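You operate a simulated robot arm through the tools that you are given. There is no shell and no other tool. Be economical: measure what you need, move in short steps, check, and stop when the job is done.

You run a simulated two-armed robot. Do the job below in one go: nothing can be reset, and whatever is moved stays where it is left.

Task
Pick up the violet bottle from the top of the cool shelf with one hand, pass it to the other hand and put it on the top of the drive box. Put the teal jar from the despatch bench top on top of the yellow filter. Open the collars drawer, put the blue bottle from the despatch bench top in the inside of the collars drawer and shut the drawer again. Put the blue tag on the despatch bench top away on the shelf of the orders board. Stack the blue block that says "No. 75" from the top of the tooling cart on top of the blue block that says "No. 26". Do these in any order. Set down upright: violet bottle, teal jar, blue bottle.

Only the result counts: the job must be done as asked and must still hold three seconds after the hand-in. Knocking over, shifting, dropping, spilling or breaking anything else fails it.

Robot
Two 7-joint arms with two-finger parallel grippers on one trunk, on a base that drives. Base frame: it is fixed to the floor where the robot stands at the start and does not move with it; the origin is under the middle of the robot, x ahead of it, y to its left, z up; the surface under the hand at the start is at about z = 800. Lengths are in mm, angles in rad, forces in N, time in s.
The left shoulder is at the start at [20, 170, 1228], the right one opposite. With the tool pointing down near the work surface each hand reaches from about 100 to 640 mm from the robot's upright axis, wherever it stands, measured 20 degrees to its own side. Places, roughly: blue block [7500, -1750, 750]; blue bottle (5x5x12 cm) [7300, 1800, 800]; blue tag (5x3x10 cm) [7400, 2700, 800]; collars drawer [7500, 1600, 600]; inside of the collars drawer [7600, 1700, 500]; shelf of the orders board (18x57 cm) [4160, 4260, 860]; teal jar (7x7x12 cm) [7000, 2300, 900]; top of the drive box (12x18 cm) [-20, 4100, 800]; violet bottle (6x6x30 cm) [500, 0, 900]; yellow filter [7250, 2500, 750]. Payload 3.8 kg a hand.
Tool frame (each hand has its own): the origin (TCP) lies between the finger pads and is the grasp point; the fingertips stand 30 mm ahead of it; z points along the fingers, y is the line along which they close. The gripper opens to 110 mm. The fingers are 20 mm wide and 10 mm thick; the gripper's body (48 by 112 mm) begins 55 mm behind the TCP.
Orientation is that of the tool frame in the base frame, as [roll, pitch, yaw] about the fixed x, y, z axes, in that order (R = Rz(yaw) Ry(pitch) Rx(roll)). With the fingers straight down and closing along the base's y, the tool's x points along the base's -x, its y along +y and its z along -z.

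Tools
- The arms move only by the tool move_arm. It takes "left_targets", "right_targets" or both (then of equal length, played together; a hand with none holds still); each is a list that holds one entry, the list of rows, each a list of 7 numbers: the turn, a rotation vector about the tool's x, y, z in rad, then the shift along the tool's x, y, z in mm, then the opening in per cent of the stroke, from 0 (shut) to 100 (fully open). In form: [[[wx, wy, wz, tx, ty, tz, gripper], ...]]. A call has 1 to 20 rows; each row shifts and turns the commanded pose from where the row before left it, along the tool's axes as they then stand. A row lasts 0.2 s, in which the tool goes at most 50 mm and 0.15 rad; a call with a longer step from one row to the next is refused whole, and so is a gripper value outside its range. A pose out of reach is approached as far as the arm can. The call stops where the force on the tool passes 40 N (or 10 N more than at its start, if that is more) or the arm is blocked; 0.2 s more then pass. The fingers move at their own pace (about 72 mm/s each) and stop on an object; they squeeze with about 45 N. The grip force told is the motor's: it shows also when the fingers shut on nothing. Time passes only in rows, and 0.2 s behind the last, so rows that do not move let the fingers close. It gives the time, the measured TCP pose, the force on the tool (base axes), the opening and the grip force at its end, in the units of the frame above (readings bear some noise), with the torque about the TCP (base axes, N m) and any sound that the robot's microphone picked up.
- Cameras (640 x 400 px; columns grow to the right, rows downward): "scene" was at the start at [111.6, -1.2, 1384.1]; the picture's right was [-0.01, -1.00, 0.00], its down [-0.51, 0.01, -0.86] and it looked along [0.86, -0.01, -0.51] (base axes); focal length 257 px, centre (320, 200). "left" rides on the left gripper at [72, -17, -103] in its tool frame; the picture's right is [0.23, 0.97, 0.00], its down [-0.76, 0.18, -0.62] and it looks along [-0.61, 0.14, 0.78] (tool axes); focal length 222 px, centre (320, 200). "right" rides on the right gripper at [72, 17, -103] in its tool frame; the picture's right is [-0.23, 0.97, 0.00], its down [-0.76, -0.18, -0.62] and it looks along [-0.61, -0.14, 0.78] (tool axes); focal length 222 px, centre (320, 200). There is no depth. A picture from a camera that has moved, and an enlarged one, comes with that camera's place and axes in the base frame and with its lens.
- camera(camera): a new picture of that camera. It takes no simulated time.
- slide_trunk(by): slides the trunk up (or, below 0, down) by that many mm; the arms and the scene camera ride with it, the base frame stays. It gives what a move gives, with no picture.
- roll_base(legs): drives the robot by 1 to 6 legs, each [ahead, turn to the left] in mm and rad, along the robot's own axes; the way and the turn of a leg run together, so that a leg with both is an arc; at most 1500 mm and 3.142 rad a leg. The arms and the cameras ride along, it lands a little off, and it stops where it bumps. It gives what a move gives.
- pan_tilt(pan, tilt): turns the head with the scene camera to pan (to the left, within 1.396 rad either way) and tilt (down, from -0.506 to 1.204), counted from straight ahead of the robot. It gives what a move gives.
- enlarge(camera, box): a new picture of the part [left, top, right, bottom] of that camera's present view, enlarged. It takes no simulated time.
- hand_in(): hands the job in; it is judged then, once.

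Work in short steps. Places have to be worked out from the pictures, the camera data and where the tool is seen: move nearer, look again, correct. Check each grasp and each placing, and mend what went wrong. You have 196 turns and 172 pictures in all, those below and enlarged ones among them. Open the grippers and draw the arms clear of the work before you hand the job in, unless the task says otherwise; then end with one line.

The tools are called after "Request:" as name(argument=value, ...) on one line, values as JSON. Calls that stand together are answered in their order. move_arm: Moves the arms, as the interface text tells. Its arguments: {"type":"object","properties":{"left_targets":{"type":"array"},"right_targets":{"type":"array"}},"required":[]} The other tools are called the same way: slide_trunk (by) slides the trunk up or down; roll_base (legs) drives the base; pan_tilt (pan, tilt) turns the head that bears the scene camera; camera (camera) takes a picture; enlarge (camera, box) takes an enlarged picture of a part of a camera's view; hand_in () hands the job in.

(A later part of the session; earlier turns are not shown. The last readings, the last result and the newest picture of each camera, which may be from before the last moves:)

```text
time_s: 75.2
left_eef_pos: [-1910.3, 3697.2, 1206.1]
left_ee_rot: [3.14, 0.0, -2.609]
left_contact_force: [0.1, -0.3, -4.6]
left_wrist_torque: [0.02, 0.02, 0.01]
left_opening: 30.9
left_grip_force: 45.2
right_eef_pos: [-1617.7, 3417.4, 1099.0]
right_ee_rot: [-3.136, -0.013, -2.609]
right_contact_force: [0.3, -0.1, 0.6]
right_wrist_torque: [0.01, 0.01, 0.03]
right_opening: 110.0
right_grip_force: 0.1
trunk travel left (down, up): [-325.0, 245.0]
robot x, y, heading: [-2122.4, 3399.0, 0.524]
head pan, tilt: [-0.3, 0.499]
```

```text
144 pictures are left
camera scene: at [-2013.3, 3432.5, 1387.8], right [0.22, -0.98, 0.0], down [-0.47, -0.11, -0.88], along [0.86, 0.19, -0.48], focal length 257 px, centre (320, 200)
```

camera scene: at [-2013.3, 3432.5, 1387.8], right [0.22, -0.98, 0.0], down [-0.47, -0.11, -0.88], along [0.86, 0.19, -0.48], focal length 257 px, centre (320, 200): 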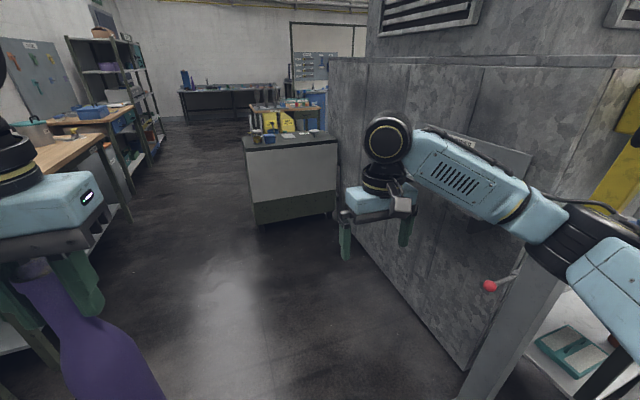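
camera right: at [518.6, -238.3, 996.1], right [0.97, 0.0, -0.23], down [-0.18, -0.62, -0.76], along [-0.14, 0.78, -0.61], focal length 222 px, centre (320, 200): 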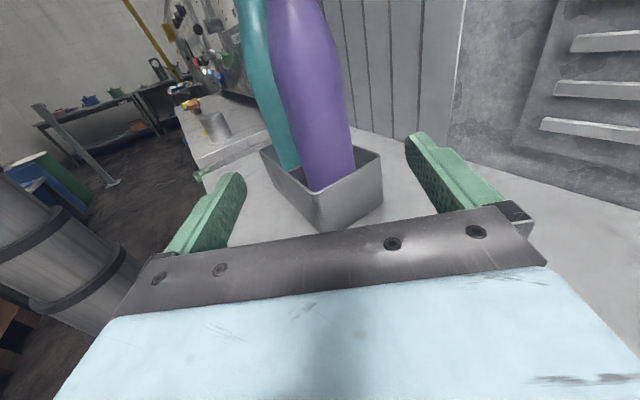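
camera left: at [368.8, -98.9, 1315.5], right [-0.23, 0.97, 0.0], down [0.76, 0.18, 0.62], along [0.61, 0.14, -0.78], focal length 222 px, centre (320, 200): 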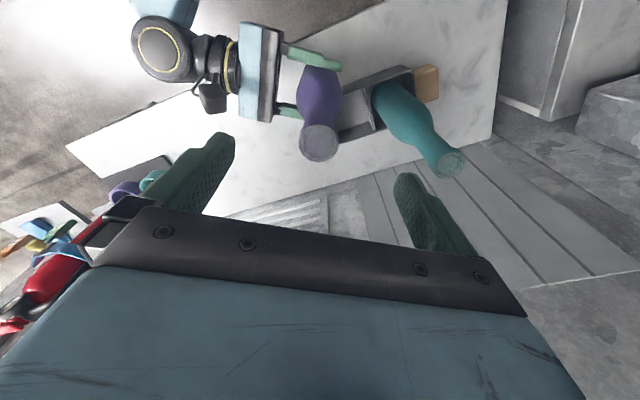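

The way to the counter is clear: the wall's foot runs from (-1131, 2866) to (202, 3765), and the counter top looks nearer z 740. I drive up to about (-750, 3880).

Request:
roll_base(legs=[[0, -0.185], [1450, 0]])

Request:
pan_tilt(pan=0.0, tilt=0.6)

Request:
camera(camera="scene")

```text
time_s: 82.9
left_eef_pos: [-533.5, 4110.4, 1206.7]
left_ee_rot: [-3.14, -0.002, -2.803]
left_contact_force: [0.4, -0.1, -5.3]
left_wrist_torque: [0.02, 0.0, -0.04]
left_opening: 31.1
left_grip_force: 45.5
right_eef_pos: [-301.4, 3780.0, 1098.6]
right_ee_rot: [-3.136, -0.013, -2.805]
right_contact_force: [0.3, -0.8, 0.6]
right_wrist_torque: [0.02, -0.01, -0.02]
right_opening: 109.8
right_grip_force: 0.0
trunk travel left (down, up): [-325.0, 245.0]
robot x, y, heading: [-799.3, 3861.0, 0.329]
head pan, tilt: [-0.3, 0.499]
```

```text
time_s: 83.7
left_eef_pos: [-533.3, 4109.1, 1207.0]
left_ee_rot: [-3.14, 0.0, -2.805]
left_contact_force: [0.9, -1.3, -4.1]
left_wrist_torque: [0.0, -0.01, -0.01]
left_opening: 30.7
left_grip_force: 44.8
right_eef_pos: [-300.8, 3777.3, 1098.3]
right_ee_rot: [-3.136, -0.014, -2.804]
right_contact_force: [-0.6, 0.1, 0.3]
right_wrist_torque: [-0.02, 0.01, 0.0]
right_opening: 110.2
right_grip_force: 0.1
trunk travel left (down, up): [-325.0, 245.0]
robot x, y, heading: [-800.7, 3864.8, 0.332]
head pan, tilt: [0.0, 0.6]
```

```text
143 pictures are left
camera scene: at [-693.4, 3897.2, 1378.7], right [0.32, -0.95, 0.0], down [-0.53, -0.18, -0.83], along [0.78, 0.27, -0.56], focal length 257 px, centre (320, 200)
```

scene: 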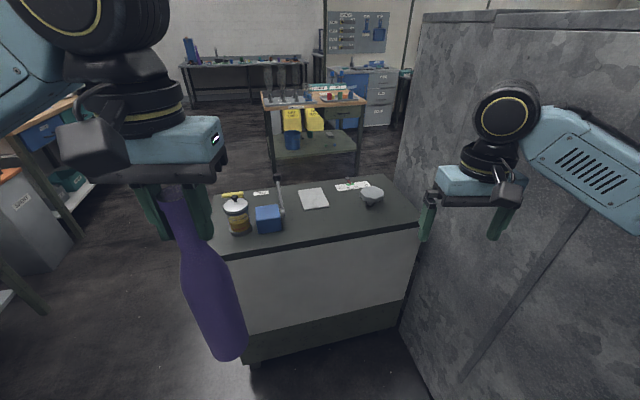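

The counter top is in view with a jar, a blue box with lever, a pad and a dish. I zoom in.

Request:
enlarge(camera="scene", box=[200, 160, 440, 280])

```text
2.67 times, centred on (320, 220) of scene
camera zoom: at [-693.4, 3897.2, 1378.7], right [0.32, -0.95, 0.0], down [-0.53, -0.18, -0.83], along [0.78, 0.27, -0.56], focal length 686 px, centre (320, 147)
```

zoom: 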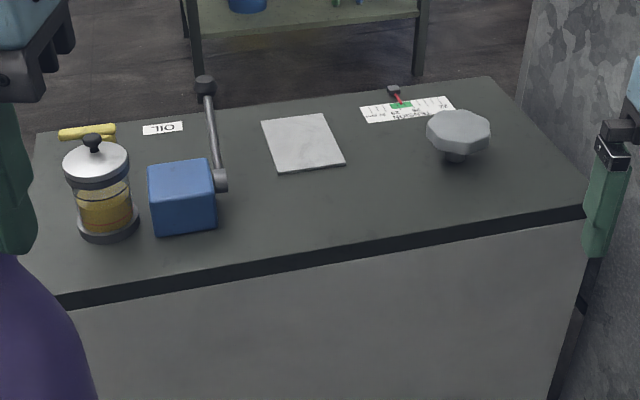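

A light pad of about 11x15 cm lies on the counter top (z≈750, centre ≈(177, 4230)), with the wall to its right. I stretch the right arm forward to narrow the robot, then drive in closer and square up.

Request:
move_arm(right_targets=[[[0, 0, 0, -30, 15, -15, 100], [0, 0, 0, -40, 15, -15, 100], [0, 0, 0, -40, 15, -15, 50], [0, 0, 0, -40, 15, -15, 0], [0, 0, 0, 0, 0, 0, 0], [0, 0, 0, 0, 0, 0, 0]]])

Request:
roll_base(legs=[[0, -0.1], [330, 0], [0, 0.33]])

Request:
pan_tilt(pan=0.0, tilt=0.8)

Request:
camera(camera="scene")

```text
time_s: 85.1
left_eef_pos: [-534.1, 4110.4, 1206.7]
left_ee_rot: [-3.141, -0.002, -2.803]
left_contact_force: [0.0, 0.4, -4.7]
left_wrist_torque: [0.0, 0.0, -0.02]
left_opening: 30.8
left_grip_force: 45.1
right_eef_pos: [-183.4, 3884.9, 1156.4]
right_ee_rot: [-3.137, -0.014, -2.803]
right_contact_force: [0.2, 0.1, -0.3]
right_wrist_torque: [0.02, -0.02, 0.02]
right_opening: 0.2
right_grip_force: 30.0
trunk travel left (down, up): [-325.0, 245.0]
robot x, y, heading: [-798.6, 3860.4, 0.33]
head pan, tilt: [0.0, 0.6]
```

```text
time_s: 88.8
left_eef_pos: [-286.0, 4238.0, 1206.3]
left_ee_rot: [-3.141, 0.0, -2.57]
left_contact_force: [0.4, 0.5, -3.7]
left_wrist_torque: [-0.02, 0.01, -0.01]
left_opening: 31.0
left_grip_force: 45.3
right_eef_pos: [109.9, 4100.3, 1157.0]
right_ee_rot: [-3.136, -0.015, -2.569]
right_contact_force: [-0.1, 0.1, 0.5]
right_wrist_torque: [-0.02, 0.01, -0.03]
right_opening: 0.2
right_grip_force: 37.4
trunk travel left (down, up): [-325.0, 245.0]
robot x, y, heading: [-482.0, 3934.6, 0.559]
head pan, tilt: [0.0, 0.6]
```

```text
time_s: 89.5
left_eef_pos: [-284.5, 4238.5, 1205.3]
left_ee_rot: [3.14, 0.0, -2.573]
left_contact_force: [0.5, -0.3, -3.7]
left_wrist_torque: [-0.01, -0.01, 0.0]
left_opening: 31.1
left_grip_force: 45.1
right_eef_pos: [109.4, 4099.2, 1157.5]
right_ee_rot: [-3.136, -0.014, -2.569]
right_contact_force: [0.1, -0.6, 0.3]
right_wrist_torque: [-0.01, 0.02, 0.04]
right_opening: 0.0
right_grip_force: 37.8
trunk travel left (down, up): [-325.0, 245.0]
robot x, y, heading: [-485.4, 3935.5, 0.563]
head pan, tilt: [0.0, 0.799]
```

```text
141 pictures are left
camera scene: at [-397.1, 3989.2, 1361.9], right [0.53, -0.85, 0.0], down [-0.61, -0.38, -0.7], along [0.59, 0.37, -0.72], focal length 257 px, centre (320, 200)
```

scene: 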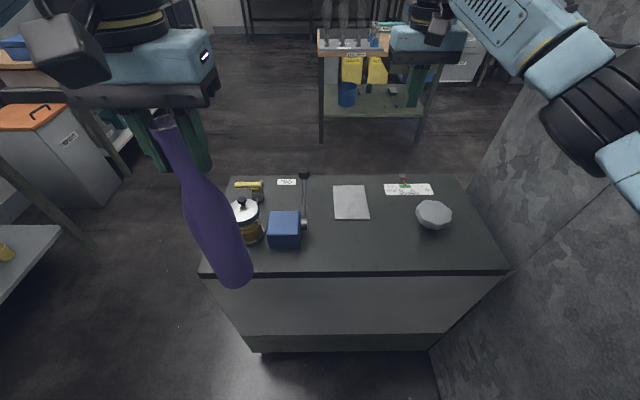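

The pad (≈12x18 cm) is centred near (155, 4220). I lift the bottle 50 mm more, turn slightly right and drive 130 mm closer, so the pad is straight ahead within the left arm's reach.

Request:
move_arm(left_targets=[[[0, 0, 0, 0, 0, -25, 0], [0, 0, 0, 0, 0, -25, 0], [0, 0, 0, 0, -30, 0, 0], [0, 0, 0, 0, -30, 0, 0], [0, 0, 0, 0, -30, 0, 0]]])

Request:
roll_base(legs=[[0, -0.15], [130, 0]])

Request:
camera(camera="scene")

Request:
camera(camera="left")

```text
time_s: 90.8
left_eef_pos: [-236.1, 4157.6, 1258.5]
left_ee_rot: [3.14, -0.001, -2.569]
left_contact_force: [0.8, -0.5, -4.0]
left_wrist_torque: [0.04, 0.02, 0.03]
left_opening: 30.8
left_grip_force: 45.2
right_eef_pos: [110.4, 4098.3, 1156.2]
right_ee_rot: [-3.136, -0.014, -2.57]
right_contact_force: [1.0, -0.4, -0.1]
right_wrist_torque: [0.02, -0.02, 0.02]
right_opening: 0.0
right_grip_force: 37.7
trunk travel left (down, up): [-325.0, 245.0]
robot x, y, heading: [-481.4, 3931.3, 0.561]
head pan, tilt: [0.0, 0.799]
```

```text
time_s: 92.7
left_eef_pos: [-84.7, 4171.4, 1258.2]
left_ee_rot: [3.141, -0.002, -2.723]
left_contact_force: [0.0, 0.8, -3.9]
left_wrist_torque: [0.01, 0.04, 0.01]
left_opening: 31.1
left_grip_force: 45.1
right_eef_pos: [247.0, 4058.2, 1155.8]
right_ee_rot: [-3.137, -0.014, -2.723]
right_contact_force: [0.0, 0.3, -0.3]
right_wrist_torque: [-0.01, 0.04, 0.04]
right_opening: 0.1
right_grip_force: 38.0
trunk travel left (down, up): [-325.0, 245.0]
robot x, y, heading: [-367.4, 3987.5, 0.411]
head pan, tilt: [0.0, 0.799]
```

```text
140 pictures are left
camera scene: at [-269.4, 4027.4, 1361.7], right [0.4, -0.92, 0.0], down [-0.66, -0.29, -0.7], along [0.64, 0.28, -0.72], focal length 257 px, centre (320, 200)
```

scene: 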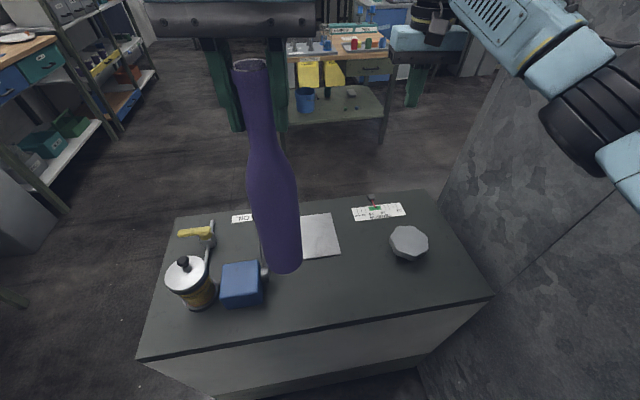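

```text
139 pictures are left
camera left: at [-142.7, 4126.8, 1361.7], right [-0.6, 0.8, 0.0], down [0.62, 0.47, 0.62], along [0.5, 0.38, -0.78], focal length 222 px, centre (320, 200)
```

left: 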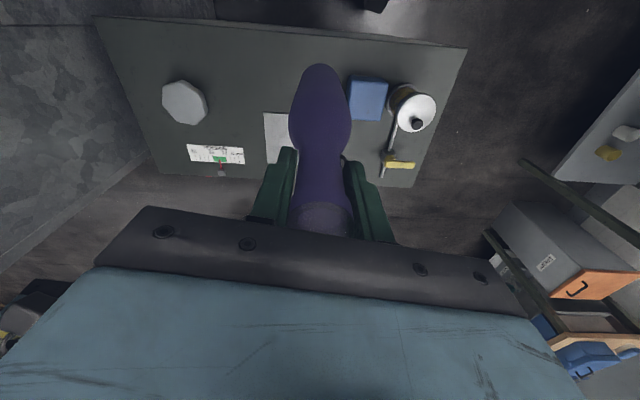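

The surface is between z 740 and 800, with the pad centre near (123, 4210). I carry the bottle over it at a safe height and compare in both cameras.

Request:
move_arm(left_targets=[[[0, 0, 0, -20, -23, 0, 0], [0, 0, 0, -36, -24, 10, 0], [0, 0, 0, -40, 0, 12, 0], [0, 0, 0, -40, 0, 12, 0], [0, 0, 0, -40, 0, 12, 0], [0, 0, 0, -30, 0, 11, 0], [0, 0, 0, 0, 0, 0, 0]]])

Request:
camera(camera="scene")

Request:
camera(camera="left")

```text
time_s: 94.3
left_eef_pos: [121.1, 4211.3, 1201.6]
left_ee_rot: [3.141, 0.0, -2.724]
left_contact_force: [0.3, 0.1, -4.5]
left_wrist_torque: [-0.01, 0.01, -0.02]
left_opening: 30.7
left_grip_force: 44.7
right_eef_pos: [246.6, 4057.8, 1157.1]
right_ee_rot: [-3.135, -0.014, -2.723]
right_contact_force: [-0.1, -0.3, -0.1]
right_wrist_torque: [0.05, -0.02, 0.0]
right_opening: 0.0
right_grip_force: 37.6
trunk travel left (down, up): [-325.0, 245.0]
robot x, y, heading: [-362.1, 3983.4, 0.407]
head pan, tilt: [0.0, 0.799]
```

```text
138 pictures are left
camera scene: at [-270.8, 4027.1, 1361.8], right [0.4, -0.92, 0.0], down [-0.66, -0.29, -0.7], along [0.64, 0.28, -0.72], focal length 257 px, centre (320, 200)
```

scene: 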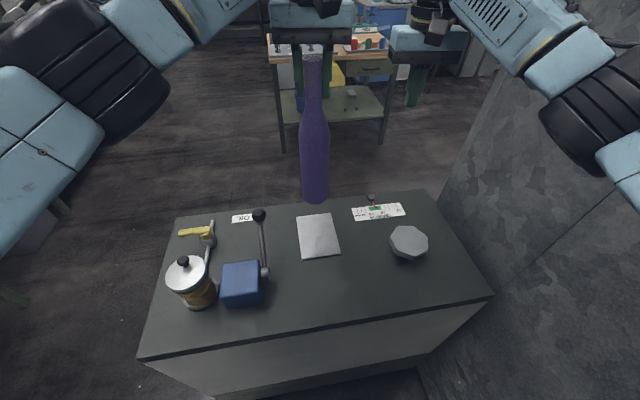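

```text
137 pictures are left
camera left: at [63.3, 4165.5, 1304.3], right [-0.6, 0.8, 0.0], down [0.62, 0.47, 0.62], along [0.5, 0.38, -0.78], focal length 222 px, centre (320, 200)
```

left: 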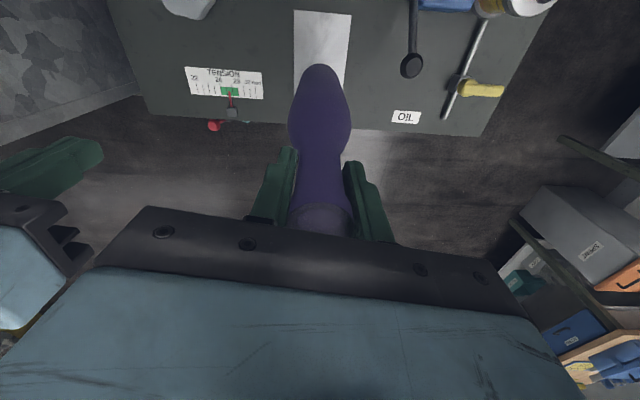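

Triangulating the pad from both cameras gives z≈812 and centre ≈(94, 4193). I shift back 32 mm and descend partway to check.

Request:
move_arm(left_targets=[[[0, 0, 0, 32, -6, 0, 0], [0, 0, 0, 0, 0, 25, 0], [0, 0, 0, 0, 0, 25, 0], [0, 0, 0, 0, 0, 20, 0], [0, 0, 0, 0, 0, 0, 0]]])

Request:
camera(camera="scene")

Request:
camera(camera="left")

```text
time_s: 95.5
left_eef_pos: [94.5, 4191.4, 1134.3]
left_ee_rot: [3.141, -0.001, -2.722]
left_contact_force: [0.2, -0.2, -4.0]
left_wrist_torque: [-0.03, 0.02, -0.04]
left_opening: 30.9
left_grip_force: 44.5
right_eef_pos: [246.3, 4058.3, 1157.3]
right_ee_rot: [-3.136, -0.014, -2.722]
right_contact_force: [-0.9, 0.2, -0.4]
right_wrist_torque: [-0.01, -0.01, 0.01]
right_opening: 0.0
right_grip_force: 37.8
trunk travel left (down, up): [-325.0, 245.0]
robot x, y, heading: [-363.6, 3987.9, 0.409]
head pan, tilt: [0.0, 0.799]
```

```text
136 pictures are left
camera scene: at [-270.6, 4026.9, 1361.8], right [0.4, -0.92, 0.0], down [-0.66, -0.29, -0.7], along [0.64, 0.28, -0.72], focal length 257 px, centre (320, 200)
```

scene: 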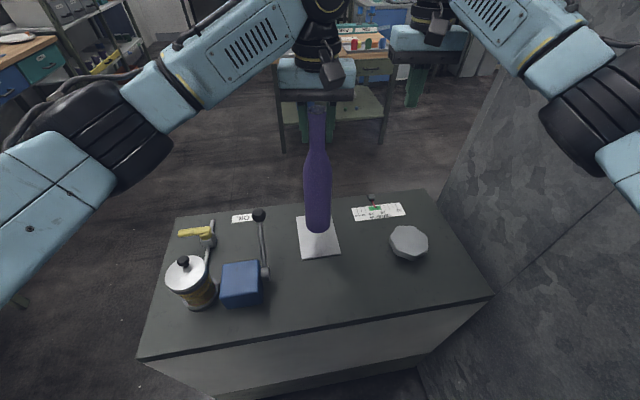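

```text
135 pictures are left
camera left: at [36.8, 4146.7, 1235.7], right [-0.6, 0.8, 0.0], down [0.62, 0.47, 0.62], along [0.5, 0.38, -0.78], focal length 222 px, centre (320, 200)
```

left: 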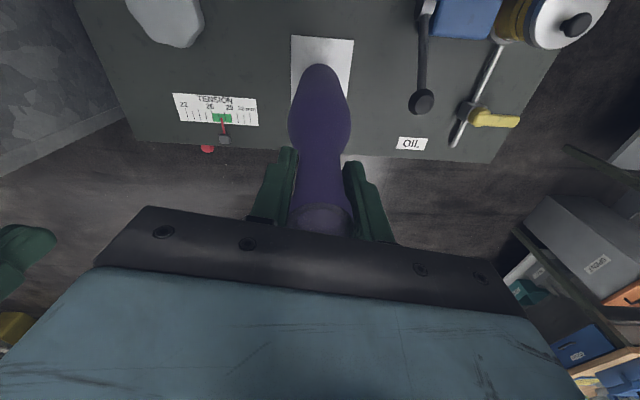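

Both views put the landing point close to the pad's centre. I descend slowly until contact.

Request:
move_arm(left_targets=[[[0, 0, 0, 8, 0, 10, 0], [0, 0, 0, 0, 0, 10, 0], [0, 0, 0, 0, 0, 8, 0], [0, 0, 0, 0, 0, 6, 0], [0, 0, 0, 0, 0, 5, 0], [0, 0, 0, 0, 0, 4, 0], [0, 0, 0, 0, 0, 4, 0], [0, 0, 0, 0, 0, 4, 0], [0, 0, 0, 0, 0, 4, 0], [0, 0, 0, 0, 0, 4, 0], [0, 0, 0, 0, 0, 4, 0], [0, 0, 0, 0, 0, 4, 0], [0, 0, 0, 0, 0, 4, 0], [0, 0, 0, 0, 0, 4, 0]]])

Request:
camera(camera="scene")

```text
time_s: 98.5
left_eef_pos: [85.6, 4190.2, 1058.3]
left_ee_rot: [3.141, 0.001, -2.726]
left_contact_force: [0.6, 1.5, 23.2]
left_wrist_torque: [0.02, -0.07, -0.09]
left_opening: 30.3
left_grip_force: 44.6
right_eef_pos: [244.8, 4056.9, 1159.2]
right_ee_rot: [-3.137, -0.012, -2.722]
right_contact_force: [0.3, 0.3, -0.6]
right_wrist_torque: [0.02, 0.0, 0.0]
right_opening: 0.0
right_grip_force: 37.5
trunk travel left (down, up): [-325.0, 245.0]
robot x, y, heading: [-367.5, 3990.6, 0.404]
head pan, tilt: [0.0, 0.799]
```

```text
134 pictures are left
camera scene: at [-272.2, 4026.4, 1362.0], right [0.4, -0.92, 0.0], down [-0.66, -0.29, -0.7], along [0.64, 0.28, -0.72], focal length 257 px, centre (320, 200)
```

scene: 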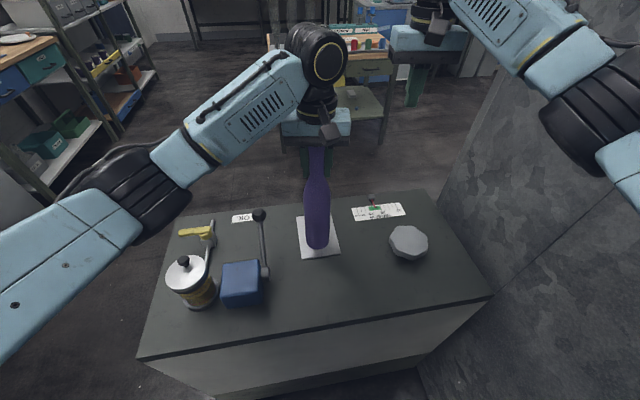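

Contact: the surface is at about z 788, and the bottle sits a bit near the pad's front. I lift 12 mm, move 20 mm forward and set it down again.

Request:
move_arm(left_targets=[[[0, 0, 0, 0, 0, -13, 0], [0, 0, 0, -20, 0, 0, 0], [0, 0, 0, 0, 0, 5, 0], [0, 0, 0, 0, 0, 4, 0], [0, 0, 0, 0, 0, 1, 0], [0, 0, 0, 0, 0, 0, 0]]])

Request:
enlarge(camera="scene", box=[240, 120, 400, 280])

```text
time_s: 99.9
left_eef_pos: [107.8, 4198.8, 1057.2]
left_ee_rot: [3.141, -0.002, -2.724]
left_contact_force: [0.1, -0.9, -3.7]
left_wrist_torque: [0.01, 0.0, 0.03]
left_opening: 30.3
left_grip_force: 45.2
right_eef_pos: [247.1, 4058.9, 1156.7]
right_ee_rot: [-3.135, -0.013, -2.722]
right_contact_force: [0.2, 0.3, -0.3]
right_wrist_torque: [0.01, -0.01, 0.02]
right_opening: 0.0
right_grip_force: 37.8
trunk travel left (down, up): [-325.0, 245.0]
robot x, y, heading: [-367.0, 3984.7, 0.409]
head pan, tilt: [0.0, 0.799]
```

```text
2.50 times, centred on (320, 200) of scene
camera zoom: at [-270.3, 4027.0, 1361.8], right [0.4, -0.92, 0.0], down [-0.66, -0.29, -0.7], along [0.64, 0.28, -0.72], focal length 643 px, centre (320, 200)
```

zoom: 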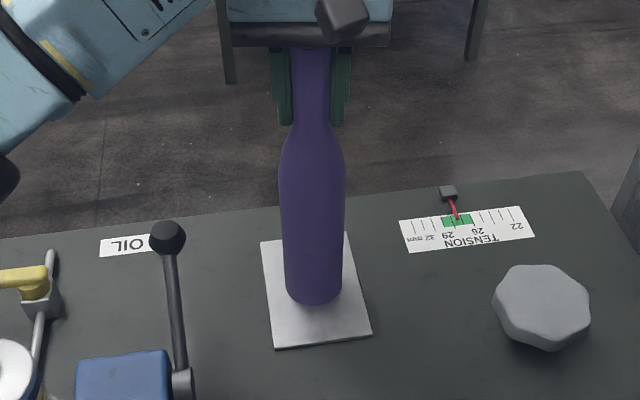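

Well centred on the pad, and just off it by the force. I lower until it touches.

Request:
move_arm(left_targets=[[[0, 0, 0, 0, 0, 1, 0], [0, 0, 0, 0, 0, 1, 0], [0, 0, 0, 0, 0, 1, 0], [0, 0, 0, 0, 0, 0, 0]]])

```text
time_s: 100.9
left_eef_pos: [105.4, 4198.5, 1058.4]
left_ee_rot: [-3.139, 0.004, -2.725]
left_contact_force: [1.5, 1.0, 15.3]
left_wrist_torque: [0.15, 0.03, -0.03]
left_opening: 30.0
left_grip_force: 44.8
right_eef_pos: [246.1, 4057.5, 1156.5]
right_ee_rot: [-3.135, -0.012, -2.722]
right_contact_force: [0.7, -0.3, 0.1]
right_wrist_torque: [0.04, -0.01, 0.0]
right_opening: 0.1
right_grip_force: 37.8
trunk travel left (down, up): [-325.0, 245.0]
robot x, y, heading: [-365.5, 3986.8, 0.411]
head pan, tilt: [0.0, 0.799]
```

It's resting on the pad. I ease up 1 mm, open only partway (the fingers move symmetrically), and lift away.

Request:
move_arm(left_targets=[[[0, 0, 0, 0, 0, -1, 0], [0, 0, 0, 0, 0, 0, 40], [0, 0, 0, 0, 0, 0, 60], [0, 0, 0, 0, 0, 0, 60], [0, 0, 0, 0, 0, -30, 60], [0, 0, 0, 0, 0, -40, 60], [0, 0, 0, 0, 0, -40, 60], [0, 0, 0, 0, 0, -40, 60]]])

Request:
enlarge(camera="scene", box=[240, 120, 400, 280])

```text
time_s: 102.7
left_eef_pos: [105.4, 4195.3, 1208.9]
left_ee_rot: [3.139, 0.0, -2.724]
left_contact_force: [-0.7, -0.2, 0.0]
left_wrist_torque: [0.0, 0.01, 0.01]
left_opening: 66.2
left_grip_force: 0.1
right_eef_pos: [246.0, 4057.5, 1156.5]
right_ee_rot: [-3.136, -0.013, -2.723]
right_contact_force: [0.5, -0.6, -0.7]
right_wrist_torque: [-0.02, 0.0, 0.0]
right_opening: 0.0
right_grip_force: 37.7
trunk travel left (down, up): [-325.0, 245.0]
robot x, y, heading: [-367.9, 3985.6, 0.407]
head pan, tilt: [0.0, 0.799]
```

```text
2.50 times, centred on (320, 200) of scene
camera zoom: at [-271.3, 4026.6, 1361.9], right [0.4, -0.92, 0.0], down [-0.66, -0.29, -0.7], along [0.64, 0.28, -0.72], focal length 643 px, centre (320, 200)
```

zoom: 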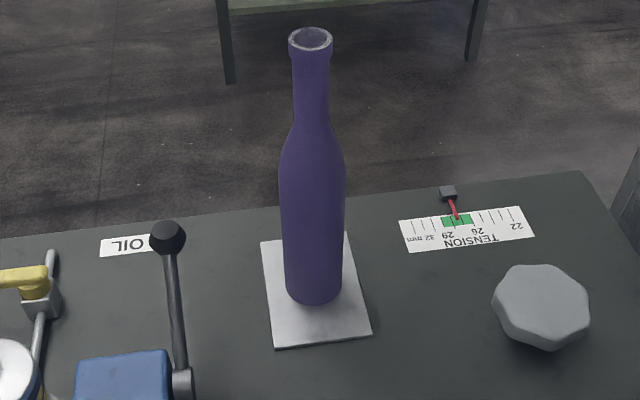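

The violet bottle stands upright on the pad. I draw both arms back, and reverse from the counter.

Request:
move_arm(left_targets=[[[0, 0, 0, 30, 0, -20, 60], [0, 0, 0, 40, 0, 0, 60], [0, 0, 0, 40, 20, 0, 60], [0, 0, 0, 40, 30, 0, 60], [0, 0, 0, 40, 30, 0, 60], [0, 0, 0, 30, 30, 0, 60], [0, 0, 0, 0, 20, 0, 60]]], right_targets=[[[0, 0, 0, 0, 0, 0, 0], [0, 0, 0, 0, 0, 0, 0], [0, 0, 0, 0, 0, 0, 0], [0, 0, 0, 0, 0, 0, 0], [0, 0, 0, 0, 0, 0, 0], [0, 0, 0, 0, 0, 0, 0], [0, 0, 0, 0, 0, 0, 0]]])

Request:
roll_base(legs=[[-500, 0], [0, 0.9]])

Request:
pan_tilt(pan=-0.7, tilt=0.3)

Request:
camera(camera="scene")

```text
time_s: 104.3
left_eef_pos: [-148.2, 4225.9, 1228.3]
left_ee_rot: [3.142, 0.0, -2.723]
left_contact_force: [0.7, -0.3, -0.1]
left_wrist_torque: [-0.01, -0.01, 0.0]
left_opening: 66.0
left_grip_force: 0.0
right_eef_pos: [246.9, 4058.7, 1156.8]
right_ee_rot: [-3.136, -0.013, -2.723]
right_contact_force: [0.2, 0.2, 1.4]
right_wrist_torque: [0.01, 0.02, 0.01]
right_opening: 0.0
right_grip_force: 37.6
trunk travel left (down, up): [-325.0, 245.0]
robot x, y, heading: [-366.0, 3985.1, 0.409]
head pan, tilt: [0.0, 0.799]
```

```text
time_s: 109.5
left_eef_pos: [-870.2, 4110.2, 1228.2]
left_ee_rot: [-3.141, -0.001, -1.823]
left_contact_force: [-0.6, 0.3, -1.0]
left_wrist_torque: [0.01, -0.05, 0.0]
left_opening: 65.8
left_grip_force: 0.0
right_eef_pos: [-492.3, 4313.0, 1157.4]
right_ee_rot: [-3.137, -0.014, -1.824]
right_contact_force: [-0.5, 0.1, -0.6]
right_wrist_torque: [0.01, 0.02, -0.01]
right_opening: 0.4
right_grip_force: 37.6
trunk travel left (down, up): [-325.0, 245.0]
robot x, y, heading: [-816.5, 3792.7, 1.307]
head pan, tilt: [0.0, 0.799]
```

```text
time_s: 110.6
left_eef_pos: [-869.4, 4109.1, 1228.0]
left_ee_rot: [3.141, -0.001, -1.824]
left_contact_force: [0.9, 0.1, -0.6]
left_wrist_torque: [0.0, 0.0, -0.03]
left_opening: 66.2
left_grip_force: 0.0
right_eef_pos: [-493.4, 4312.8, 1156.7]
right_ee_rot: [-3.136, -0.014, -1.823]
right_contact_force: [-0.2, 0.5, 0.0]
right_wrist_torque: [0.01, 0.01, 0.02]
right_opening: 0.0
right_grip_force: 37.4
trunk travel left (down, up): [-325.0, 245.0]
robot x, y, heading: [-814.7, 3791.2, 1.306]
head pan, tilt: [-0.7, 0.3]
```

```text
131 pictures are left
camera scene: at [-734.3, 3864.1, 1406.1], right [0.57, -0.82, 0.0], down [-0.24, -0.17, -0.96], along [0.78, 0.55, -0.3], focal length 257 px, centre (320, 200)
```

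scene: 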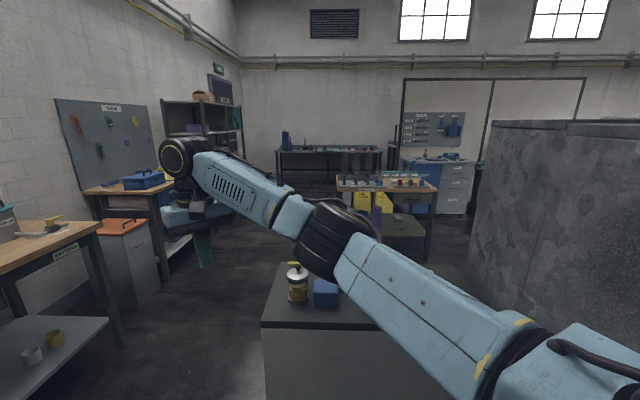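

The passage continues to the left of the counter. I pull the right hand in, drive 800 mm toward +y and turn right to look past the counter.

Request:
move_arm(right_targets=[[[0, 0, 0, 40, 0, 0, 0], [0, 0, 0, 40, 0, 0, 0], [0, 0, 0, 40, 0, 0, 0], [0, 0, 0, 40, 0, 0, 50], [0, 0, 0, 40, 0, 0, 100], [0, 0, 0, 40, 0, 0, 100]]])

Request:
roll_base(legs=[[800, 0], [0, -0.9]])

Request:
pan_tilt(pan=-0.3, tilt=0.3)

Request:
camera(camera="scene")

```text
time_s: 112.0
left_eef_pos: [-869.8, 4108.7, 1227.1]
left_ee_rot: [3.141, 0.0, -1.824]
left_contact_force: [0.5, -0.6, 0.1]
left_wrist_torque: [0.0, 0.02, -0.03]
left_opening: 66.1
left_grip_force: 0.0
right_eef_pos: [-550.8, 4083.8, 1161.1]
right_ee_rot: [-3.136, -0.011, -1.824]
right_contact_force: [-0.6, 0.2, -0.4]
right_wrist_torque: [0.02, -0.01, -0.02]
right_opening: 109.0
right_grip_force: 0.9
trunk travel left (down, up): [-325.0, 245.0]
robot x, y, heading: [-820.2, 3791.6, 1.307]
head pan, tilt: [-0.7, 0.3]
```

```text
time_s: 118.6
left_eef_pos: [-388.7, 4815.6, 1228.5]
left_ee_rot: [3.141, 0.0, -2.715]
left_contact_force: [-0.1, -0.2, 0.2]
left_wrist_torque: [0.02, 0.04, 0.02]
left_opening: 66.0
left_grip_force: 0.1
right_eef_pos: [-206.6, 4554.2, 1158.9]
right_ee_rot: [-3.136, -0.012, -2.714]
right_contact_force: [-0.1, -0.2, -0.2]
right_wrist_torque: [0.04, -0.01, -0.01]
right_opening: 110.0
right_grip_force: 0.0
trunk travel left (down, up): [-325.0, 245.0]
robot x, y, heading: [-606.2, 4572.7, 0.419]
head pan, tilt: [-0.7, 0.3]
```

```text
time_s: 119.5
left_eef_pos: [-388.2, 4814.4, 1227.2]
left_ee_rot: [3.141, -0.001, -2.716]
left_contact_force: [-0.6, 0.4, 0.3]
left_wrist_torque: [-0.01, -0.02, 0.03]
left_opening: 66.0
left_grip_force: 0.1
right_eef_pos: [-207.7, 4552.9, 1160.1]
right_ee_rot: [-3.138, -0.012, -2.714]
right_contact_force: [-0.4, 0.3, 0.3]
right_wrist_torque: [0.01, 0.01, 0.0]
right_opening: 110.1
right_grip_force: 0.0
trunk travel left (down, up): [-325.0, 245.0]
robot x, y, heading: [-605.0, 4574.3, 0.419]
head pan, tilt: [-0.3, 0.3]
```

```text
130 pictures are left
camera scene: at [-490.7, 4594.3, 1406.2], right [0.12, -0.99, 0.0], down [-0.29, -0.03, -0.96], along [0.95, 0.11, -0.3], focal length 257 px, centre (320, 200)
```

scene: 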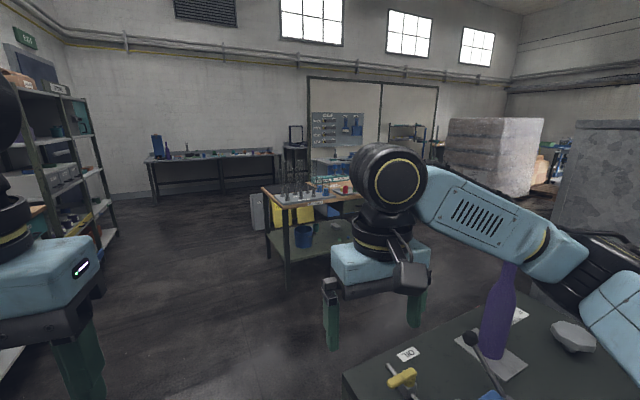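

The room opens beyond the counter, with a wooden bench ahead from about (1357, 5072). I drive around the counter's corner to about (750, 5200) and look right.

Request:
roll_base(legs=[[0, 0.46], [560, 0], [0, -0.69], [1000, 0]])

Request:
pan_tilt(pan=-0.6, tilt=0.3)

Request:
camera(camera="scene")

```text
time_s: 130.6
left_eef_pos: [1008.4, 5332.7, 1227.2]
left_ee_rot: [-3.14, 0.0, -2.974]
left_contact_force: [0.3, -0.8, 0.1]
left_wrist_torque: [0.0, -0.01, -0.02]
left_opening: 66.2
left_grip_force: 0.0
right_eef_pos: [1116.3, 5031.9, 1160.4]
right_ee_rot: [-3.136, -0.014, -2.972]
right_contact_force: [0.6, 0.8, 0.4]
right_wrist_torque: [-0.01, 0.0, -0.04]
right_opening: 110.2
right_grip_force: 0.0
trunk travel left (down, up): [-325.0, 245.0]
robot x, y, heading: [737.9, 5158.3, 0.16]
head pan, tilt: [-0.3, 0.3]
```

```text
time_s: 131.4
left_eef_pos: [1009.0, 5331.8, 1227.9]
left_ee_rot: [3.141, 0.0, -2.973]
left_contact_force: [0.3, 0.2, 0.6]
left_wrist_torque: [0.0, 0.01, 0.0]
left_opening: 66.2
left_grip_force: 0.0
right_eef_pos: [1115.1, 5032.0, 1160.7]
right_ee_rot: [-3.136, -0.012, -2.972]
right_contact_force: [0.3, -0.8, 0.7]
right_wrist_torque: [0.0, 0.0, 0.01]
right_opening: 109.9
right_grip_force: 0.1
trunk travel left (down, up): [-325.0, 245.0]
robot x, y, heading: [736.5, 5153.9, 0.164]
head pan, tilt: [-0.6, 0.3]
```

```text
129 pictures are left
camera scene: at [844.1, 5117.4, 1406.2], right [-0.43, -0.9, 0.0], down [-0.27, 0.13, -0.96], along [0.86, -0.41, -0.3], focal length 257 px, centre (320, 200)
```

scene: 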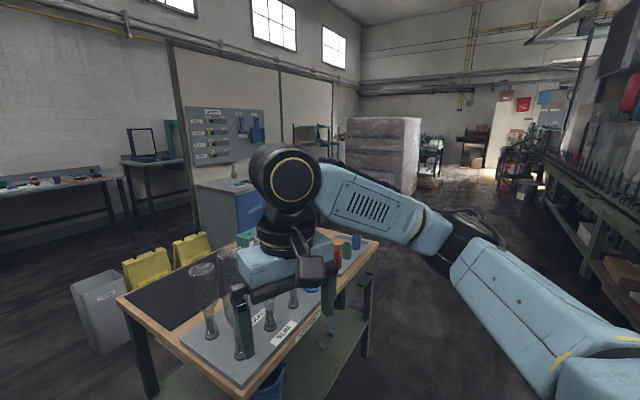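

The aisle to the right of the bench is open. I zoom on the far area to identify the orders board and the despatch bench.

Request:
enlarge(camera="scene", box=[170, 90, 350, 210])

Request:
enlarge(camera="scene", box=[280, 90, 480, 210])

```text
3.33 times, centred on (260, 150) of scene
camera zoom: at [844.1, 5117.4, 1406.2], right [-0.43, -0.9, 0.0], down [-0.27, 0.13, -0.96], along [0.86, -0.41, -0.3], focal length 857 px, centre (520, 367)
```

zoom: 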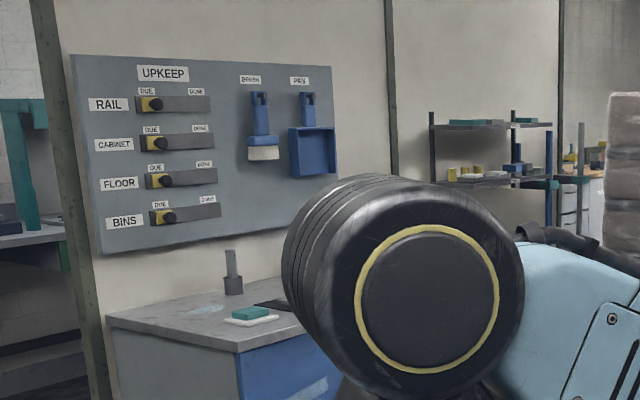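

```text
3.20 times, centred on (380, 150) of scene
camera zoom: at [844.1, 5117.4, 1406.2], right [-0.43, -0.9, 0.0], down [-0.27, 0.13, -0.96], along [0.86, -0.41, -0.3], focal length 823 px, centre (128, 360)
```

zoom: 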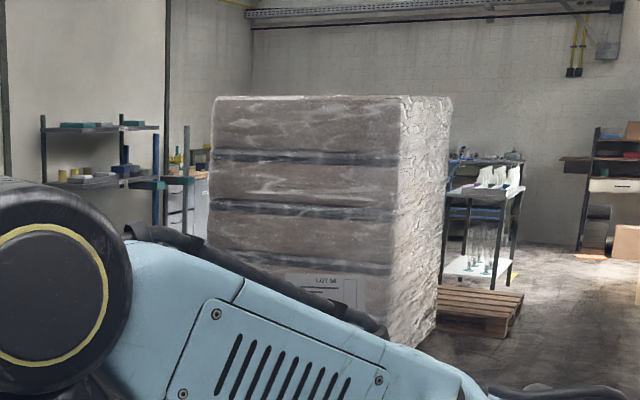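

That board is "UPKEEP" on a partition; the despatch area lies past its right end. I take the aisle between the bench and the lehr (heading ≈ -0.97).

Request:
roll_base(legs=[[0, -1.5], [450, 0], [0, 0.38], [1000, 0]])

Request:
pan_tilt(pan=0.3, tilt=0.3)

Request:
camera(camera="scene")

```text
time_s: 143.8
left_eef_pos: [1730.0, 3726.6, 1227.6]
left_ee_rot: [-3.139, 0.0, 2.217]
left_contact_force: [-0.2, 0.0, 1.0]
left_wrist_torque: [-0.01, -0.02, 0.03]
left_opening: 66.0
left_grip_force: 0.2
right_eef_pos: [1512.8, 3493.8, 1160.0]
right_ee_rot: [-3.137, -0.015, 2.218]
right_contact_force: [0.5, 0.3, -0.2]
right_wrist_torque: [0.02, -0.02, -0.02]
right_opening: 110.0
right_grip_force: 0.2
trunk travel left (down, up): [-325.0, 245.0]
robot x, y, heading: [1445.1, 3888.3, -0.935]
head pan, tilt: [-0.6, 0.3]
```

```text
time_s: 145.0
left_eef_pos: [1730.2, 3727.1, 1228.5]
left_ee_rot: [-3.141, 0.0, 2.216]
left_contact_force: [-0.3, -1.0, -0.3]
left_wrist_torque: [-0.01, 0.02, -0.02]
left_opening: 66.0
left_grip_force: 0.1
right_eef_pos: [1513.1, 3495.2, 1158.9]
right_ee_rot: [-3.135, -0.013, 2.218]
right_contact_force: [-0.2, -0.3, 0.6]
right_wrist_torque: [0.03, -0.02, -0.02]
right_opening: 110.0
right_grip_force: 0.1
trunk travel left (down, up): [-325.0, 245.0]
robot x, y, heading: [1447.1, 3886.8, -0.935]
head pan, tilt: [0.3, 0.3]
```

```text
126 pictures are left
camera scene: at [1536.1, 3812.9, 1406.2], right [-0.59, -0.81, 0.0], down [-0.24, 0.18, -0.96], along [0.77, -0.57, -0.3], focal length 257 px, centre (320, 200)
```

scene: 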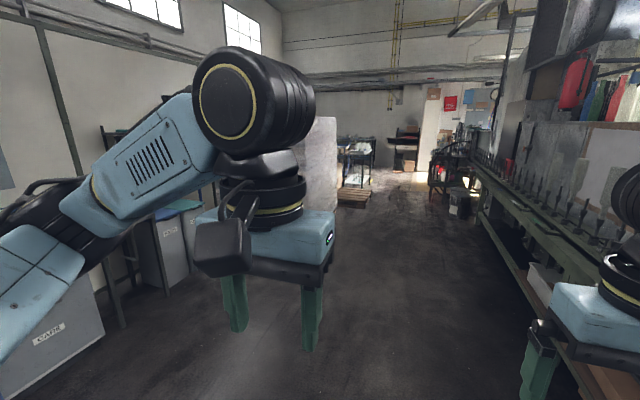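

The floor ahead is free. I turn left and go 1.5 m toward about (2710, 3080), then look toward the despatch area.

Request:
roll_base(legs=[[0, 0.37], [1500, 0]])

Request:
pan_tilt(pan=0.1, tilt=0.3)

Request:
camera(camera="scene")

```text
time_s: 153.5
left_eef_pos: [3015.5, 3018.5, 1227.6]
left_ee_rot: [3.141, 0.0, 2.565]
left_contact_force: [-0.2, 0.7, 0.3]
left_wrist_torque: [0.0, -0.02, 0.02]
left_opening: 66.0
left_grip_force: 0.1
right_eef_pos: [2892.4, 2726.5, 1159.1]
right_ee_rot: [-3.138, -0.013, 2.568]
right_contact_force: [-0.1, 0.7, 0.4]
right_wrist_torque: [-0.01, 0.01, 0.02]
right_opening: 110.1
right_grip_force: 0.0
trunk travel left (down, up): [-325.0, 245.0]
robot x, y, heading: [2696.4, 3073.7, -0.581]
head pan, tilt: [0.3, 0.3]
```

```text
time_s: 154.3
left_eef_pos: [3016.1, 3018.2, 1228.2]
left_ee_rot: [-3.141, -0.001, 2.567]
left_contact_force: [-0.3, 0.5, -0.1]
left_wrist_torque: [-0.02, 0.01, -0.01]
left_opening: 66.1
left_grip_force: 0.1
right_eef_pos: [2892.8, 2726.1, 1158.4]
right_ee_rot: [-3.138, -0.014, 2.568]
right_contact_force: [0.7, -0.8, -0.7]
right_wrist_torque: [0.01, 0.01, 0.02]
right_opening: 110.0
right_grip_force: 0.1
trunk travel left (down, up): [-325.0, 245.0]
robot x, y, heading: [2697.1, 3069.0, -0.585]
head pan, tilt: [0.099, 0.3]
```

```text
125 pictures are left
camera scene: at [2798.3, 3015.5, 1406.2], right [-0.47, -0.88, 0.0], down [-0.26, 0.14, -0.96], along [0.85, -0.44, -0.3], focal length 257 px, centre (320, 200)
```

scene: 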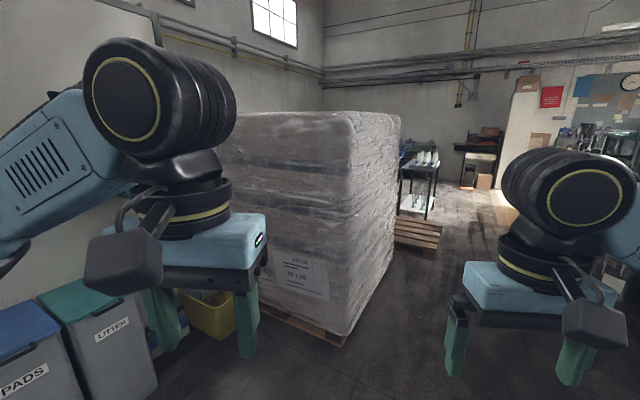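

A wrapped pallet (near corner ≈(3913, 2296)) stands between me and despatch. I pass along its right side to about (3300, 1900) and look again.

Request:
roll_base(legs=[[0, -0.5], [1300, 0], [0, 0.3]])

Request:
pan_tilt(pan=0.0, tilt=0.3)

Request:
camera(camera="scene")

```text
time_s: 163.3
left_eef_pos: [3597.0, 1770.1, 1227.5]
left_ee_rot: [-3.142, -0.001, 2.333]
left_contact_force: [-0.2, -0.5, -0.2]
left_wrist_torque: [-0.02, -0.02, -0.04]
left_opening: 66.1
left_grip_force: 0.0
right_eef_pos: [3410.5, 1512.0, 1158.8]
right_ee_rot: [-3.137, -0.012, 2.334]
right_contact_force: [0.7, 0.6, -0.3]
right_wrist_torque: [0.0, 0.02, -0.01]
right_opening: 110.3
right_grip_force: 0.0
trunk travel left (down, up): [-325.0, 245.0]
robot x, y, heading: [3298.9, 1895.6, -0.821]
head pan, tilt: [0.099, 0.3]
```

```text
time_s: 163.9
left_eef_pos: [3597.8, 1769.5, 1227.7]
left_ee_rot: [3.141, -0.001, 2.334]
left_contact_force: [0.0, 0.6, -0.6]
left_wrist_torque: [0.02, -0.01, -0.03]
left_opening: 66.0
left_grip_force: 0.1
right_eef_pos: [3409.8, 1514.1, 1159.8]
right_ee_rot: [-3.136, -0.012, 2.336]
right_contact_force: [0.1, 1.0, -0.5]
right_wrist_torque: [0.0, -0.03, -0.03]
right_opening: 110.0
right_grip_force: 0.1
trunk travel left (down, up): [-325.0, 245.0]
robot x, y, heading: [3296.4, 1894.9, -0.815]
head pan, tilt: [0.0, 0.3]
```

```text
124 pictures are left
camera scene: at [3378.3, 1810.1, 1406.2], right [-0.73, -0.68, 0.0], down [-0.2, 0.22, -0.96], along [0.65, -0.7, -0.3], focal length 257 px, centre (320, 200)
```

scene: 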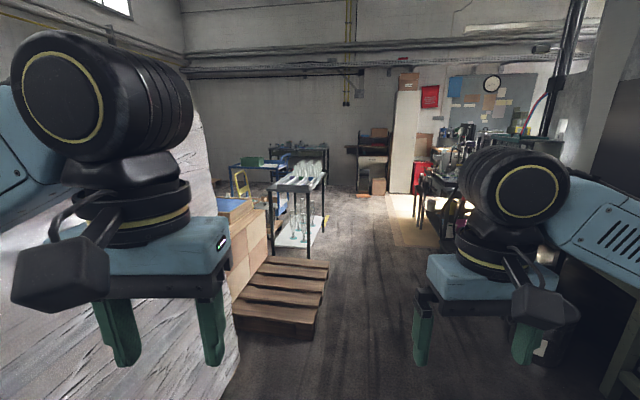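

The tooling cart should be the dark cart near pixel (292, 153). I drive on past the empty pallet, keeping 600 mm off its right edge.

Request:
roll_base(legs=[[0, -0.36], [1450, 0], [0, 0.25], [1000, 0], [0, 0.4]])

Request:
pan_tilt(pan=0.0, tilt=0.3)

Request:
camera(camera="scene")

```text
time_s: 178.8
left_eef_pos: [4844.2, -143.1, 1229.4]
left_ee_rot: [-3.141, 0.001, 2.707]
left_contact_force: [-0.6, -0.4, -0.1]
left_wrist_torque: [0.03, 0.01, -0.03]
left_opening: 66.1
left_grip_force: 0.3
right_eef_pos: [4762.6, -450.9, 1160.4]
right_ee_rot: [-3.136, -0.014, 2.709]
right_contact_force: [0.1, -0.8, -0.4]
right_wrist_torque: [-0.04, 0.04, -0.01]
right_opening: 109.9
right_grip_force: 0.0
trunk travel left (down, up): [-325.0, 245.0]
robot x, y, heading: [4521.0, -139.5, -0.443]
head pan, tilt: [0.0, 0.3]
```

```text
time_s: 179.4
left_eef_pos: [4844.2, -144.1, 1226.6]
left_ee_rot: [3.141, 0.001, 2.707]
left_contact_force: [-0.9, -0.2, 0.2]
left_wrist_torque: [0.03, -0.02, 0.0]
left_opening: 66.1
left_grip_force: 0.0
right_eef_pos: [4761.6, -451.9, 1159.8]
right_ee_rot: [-3.137, -0.013, 2.71]
right_contact_force: [0.4, 0.4, -0.6]
right_wrist_torque: [0.03, -0.02, 0.02]
right_opening: 110.0
right_grip_force: 0.3
trunk travel left (down, up): [-325.0, 245.0]
robot x, y, heading: [4519.6, -139.3, -0.437]
head pan, tilt: [0.0, 0.3]
```

```text
123 pictures are left
camera scene: at [4624.0, -186.6, 1406.2], right [-0.43, -0.9, 0.0], down [-0.27, 0.13, -0.96], along [0.86, -0.41, -0.3], focal length 257 px, centre (320, 200)
```

scene: 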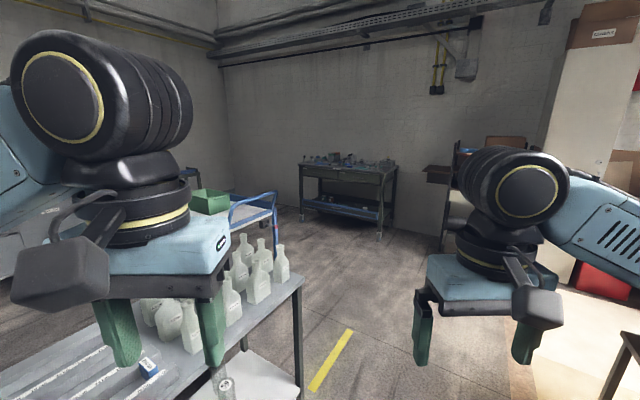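

The tooling cart is the bench against the far wall, its front centre near (7450, -1800). I go around the bottle trolley's corner and approach to about (6200, -1350).

Request:
roll_base(legs=[[0, -0.5], [700, 0], [0, 0.55], [1350, 0]])

Request:
pan_tilt(pan=0.0, tilt=0.35)

Request:
camera(camera="scene")

```text
time_s: 192.5
left_eef_pos: [6476.3, -1202.4, 1227.8]
left_ee_rot: [-3.141, 0.001, 2.756]
left_contact_force: [-1.2, -0.8, 0.0]
left_wrist_torque: [0.06, -0.02, -0.01]
left_opening: 65.9
left_grip_force: 0.1
right_eef_pos: [6410.2, -1513.9, 1160.4]
right_ee_rot: [-3.137, -0.014, 2.759]
right_contact_force: [-0.1, 0.2, -0.1]
right_wrist_torque: [-0.02, 0.0, -0.01]
right_opening: 110.0
right_grip_force: 0.1
trunk travel left (down, up): [-325.0, 245.0]
robot x, y, heading: [6151.0, -1208.0, -0.398]
head pan, tilt: [0.0, 0.3]
```

```text
time_s: 193.2
left_eef_pos: [6476.6, -1201.3, 1228.1]
left_ee_rot: [3.14, 0.0, 2.757]
left_contact_force: [-0.4, -0.2, 0.3]
left_wrist_torque: [0.0, -0.02, -0.01]
left_opening: 65.6
left_grip_force: 0.1
right_eef_pos: [6410.1, -1512.6, 1160.6]
right_ee_rot: [-3.137, -0.013, 2.759]
right_contact_force: [-0.1, 1.0, -0.6]
right_wrist_torque: [0.0, -0.02, -0.02]
right_opening: 110.1
right_grip_force: 0.0
trunk travel left (down, up): [-325.0, 245.0]
robot x, y, heading: [6154.4, -1212.5, -0.393]
head pan, tilt: [0.0, 0.351]
```

```text
122 pictures are left
camera scene: at [6259.3, -1255.7, 1401.5], right [-0.38, -0.92, 0.0], down [-0.32, 0.13, -0.94], along [0.87, -0.36, -0.34], focal length 257 px, centre (320, 200)
```

scene: 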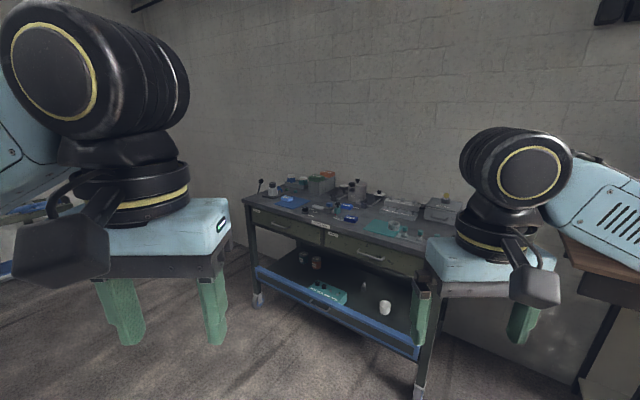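

The tooling cart is right ahead. I zoom in on its top.

Request:
enlarge(camera="scene", box=[240, 160, 480, 280])

```text
2.67 times, centred on (360, 220) of scene
camera zoom: at [6259.3, -1255.7, 1401.5], right [-0.38, -0.92, 0.0], down [-0.32, 0.13, -0.94], along [0.87, -0.36, -0.34], focal length 686 px, centre (213, 147)
```

zoom: 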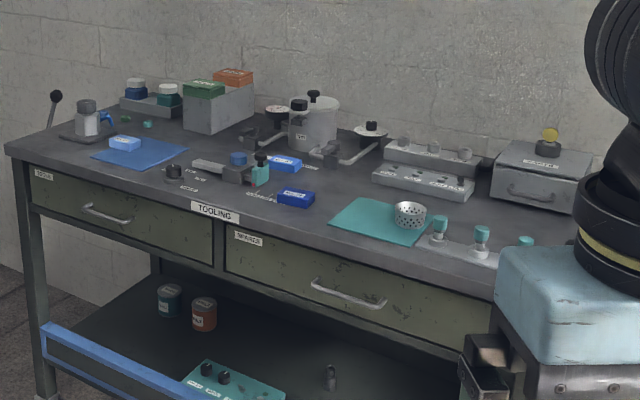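

The two blue blocks are near (7393, -1911) and (7584, -1977). I drive up and square up to the cart front (heading ≈ -0.956), about 420 mm off its edge.

Request:
roll_base(legs=[[0, 0.077], [990, 0], [0, -0.64]])

Request:
pan_tilt(pan=0.0, tilt=0.75)

Request:
camera(camera="scene")

```text
time_s: 198.6
left_eef_pos: [7393.9, -1487.9, 1229.0]
left_ee_rot: [-3.141, -0.001, 2.813]
left_contact_force: [-0.2, 0.1, 0.2]
left_wrist_torque: [-0.01, 0.01, 0.02]
left_opening: 66.1
left_grip_force: 0.1
right_eef_pos: [7345.5, -1803.3, 1160.3]
right_ee_rot: [-3.136, -0.013, 2.817]
right_contact_force: [-0.2, 0.4, -0.6]
right_wrist_torque: [0.01, -0.03, 0.02]
right_opening: 110.0
right_grip_force: 0.0
trunk travel left (down, up): [-325.0, 245.0]
robot x, y, heading: [7073.6, -1517.8, -0.335]
head pan, tilt: [0.0, 0.351]
stopped in leg 2: the robot was blocked; the commanded pose is now the measured one
```

```text
time_s: 199.4
left_eef_pos: [7393.4, -1487.8, 1227.2]
left_ee_rot: [-3.141, 0.001, 2.816]
left_contact_force: [-0.1, -0.1, 0.5]
left_wrist_torque: [0.03, -0.01, 0.0]
left_opening: 65.9
left_grip_force: 0.1
right_eef_pos: [7346.9, -1804.2, 1160.4]
right_ee_rot: [-3.136, -0.011, 2.817]
right_contact_force: [-0.5, 0.5, -0.4]
right_wrist_torque: [0.02, -0.05, 0.03]
right_opening: 110.0
right_grip_force: 0.1
trunk travel left (down, up): [-325.0, 245.0]
robot x, y, heading: [7071.1, -1518.6, -0.338]
head pan, tilt: [0.0, 0.75]
```

```text
120 pictures are left
camera scene: at [7170.4, -1551.4, 1365.9], right [-0.33, -0.94, 0.0], down [-0.64, 0.23, -0.73], along [0.69, -0.24, -0.68], focal length 257 px, centre (320, 200)
```

scene: 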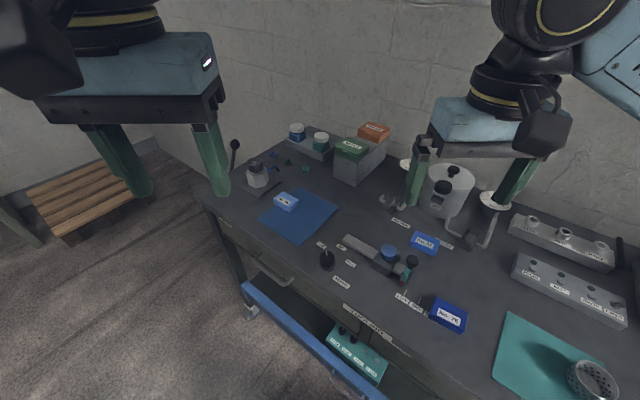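

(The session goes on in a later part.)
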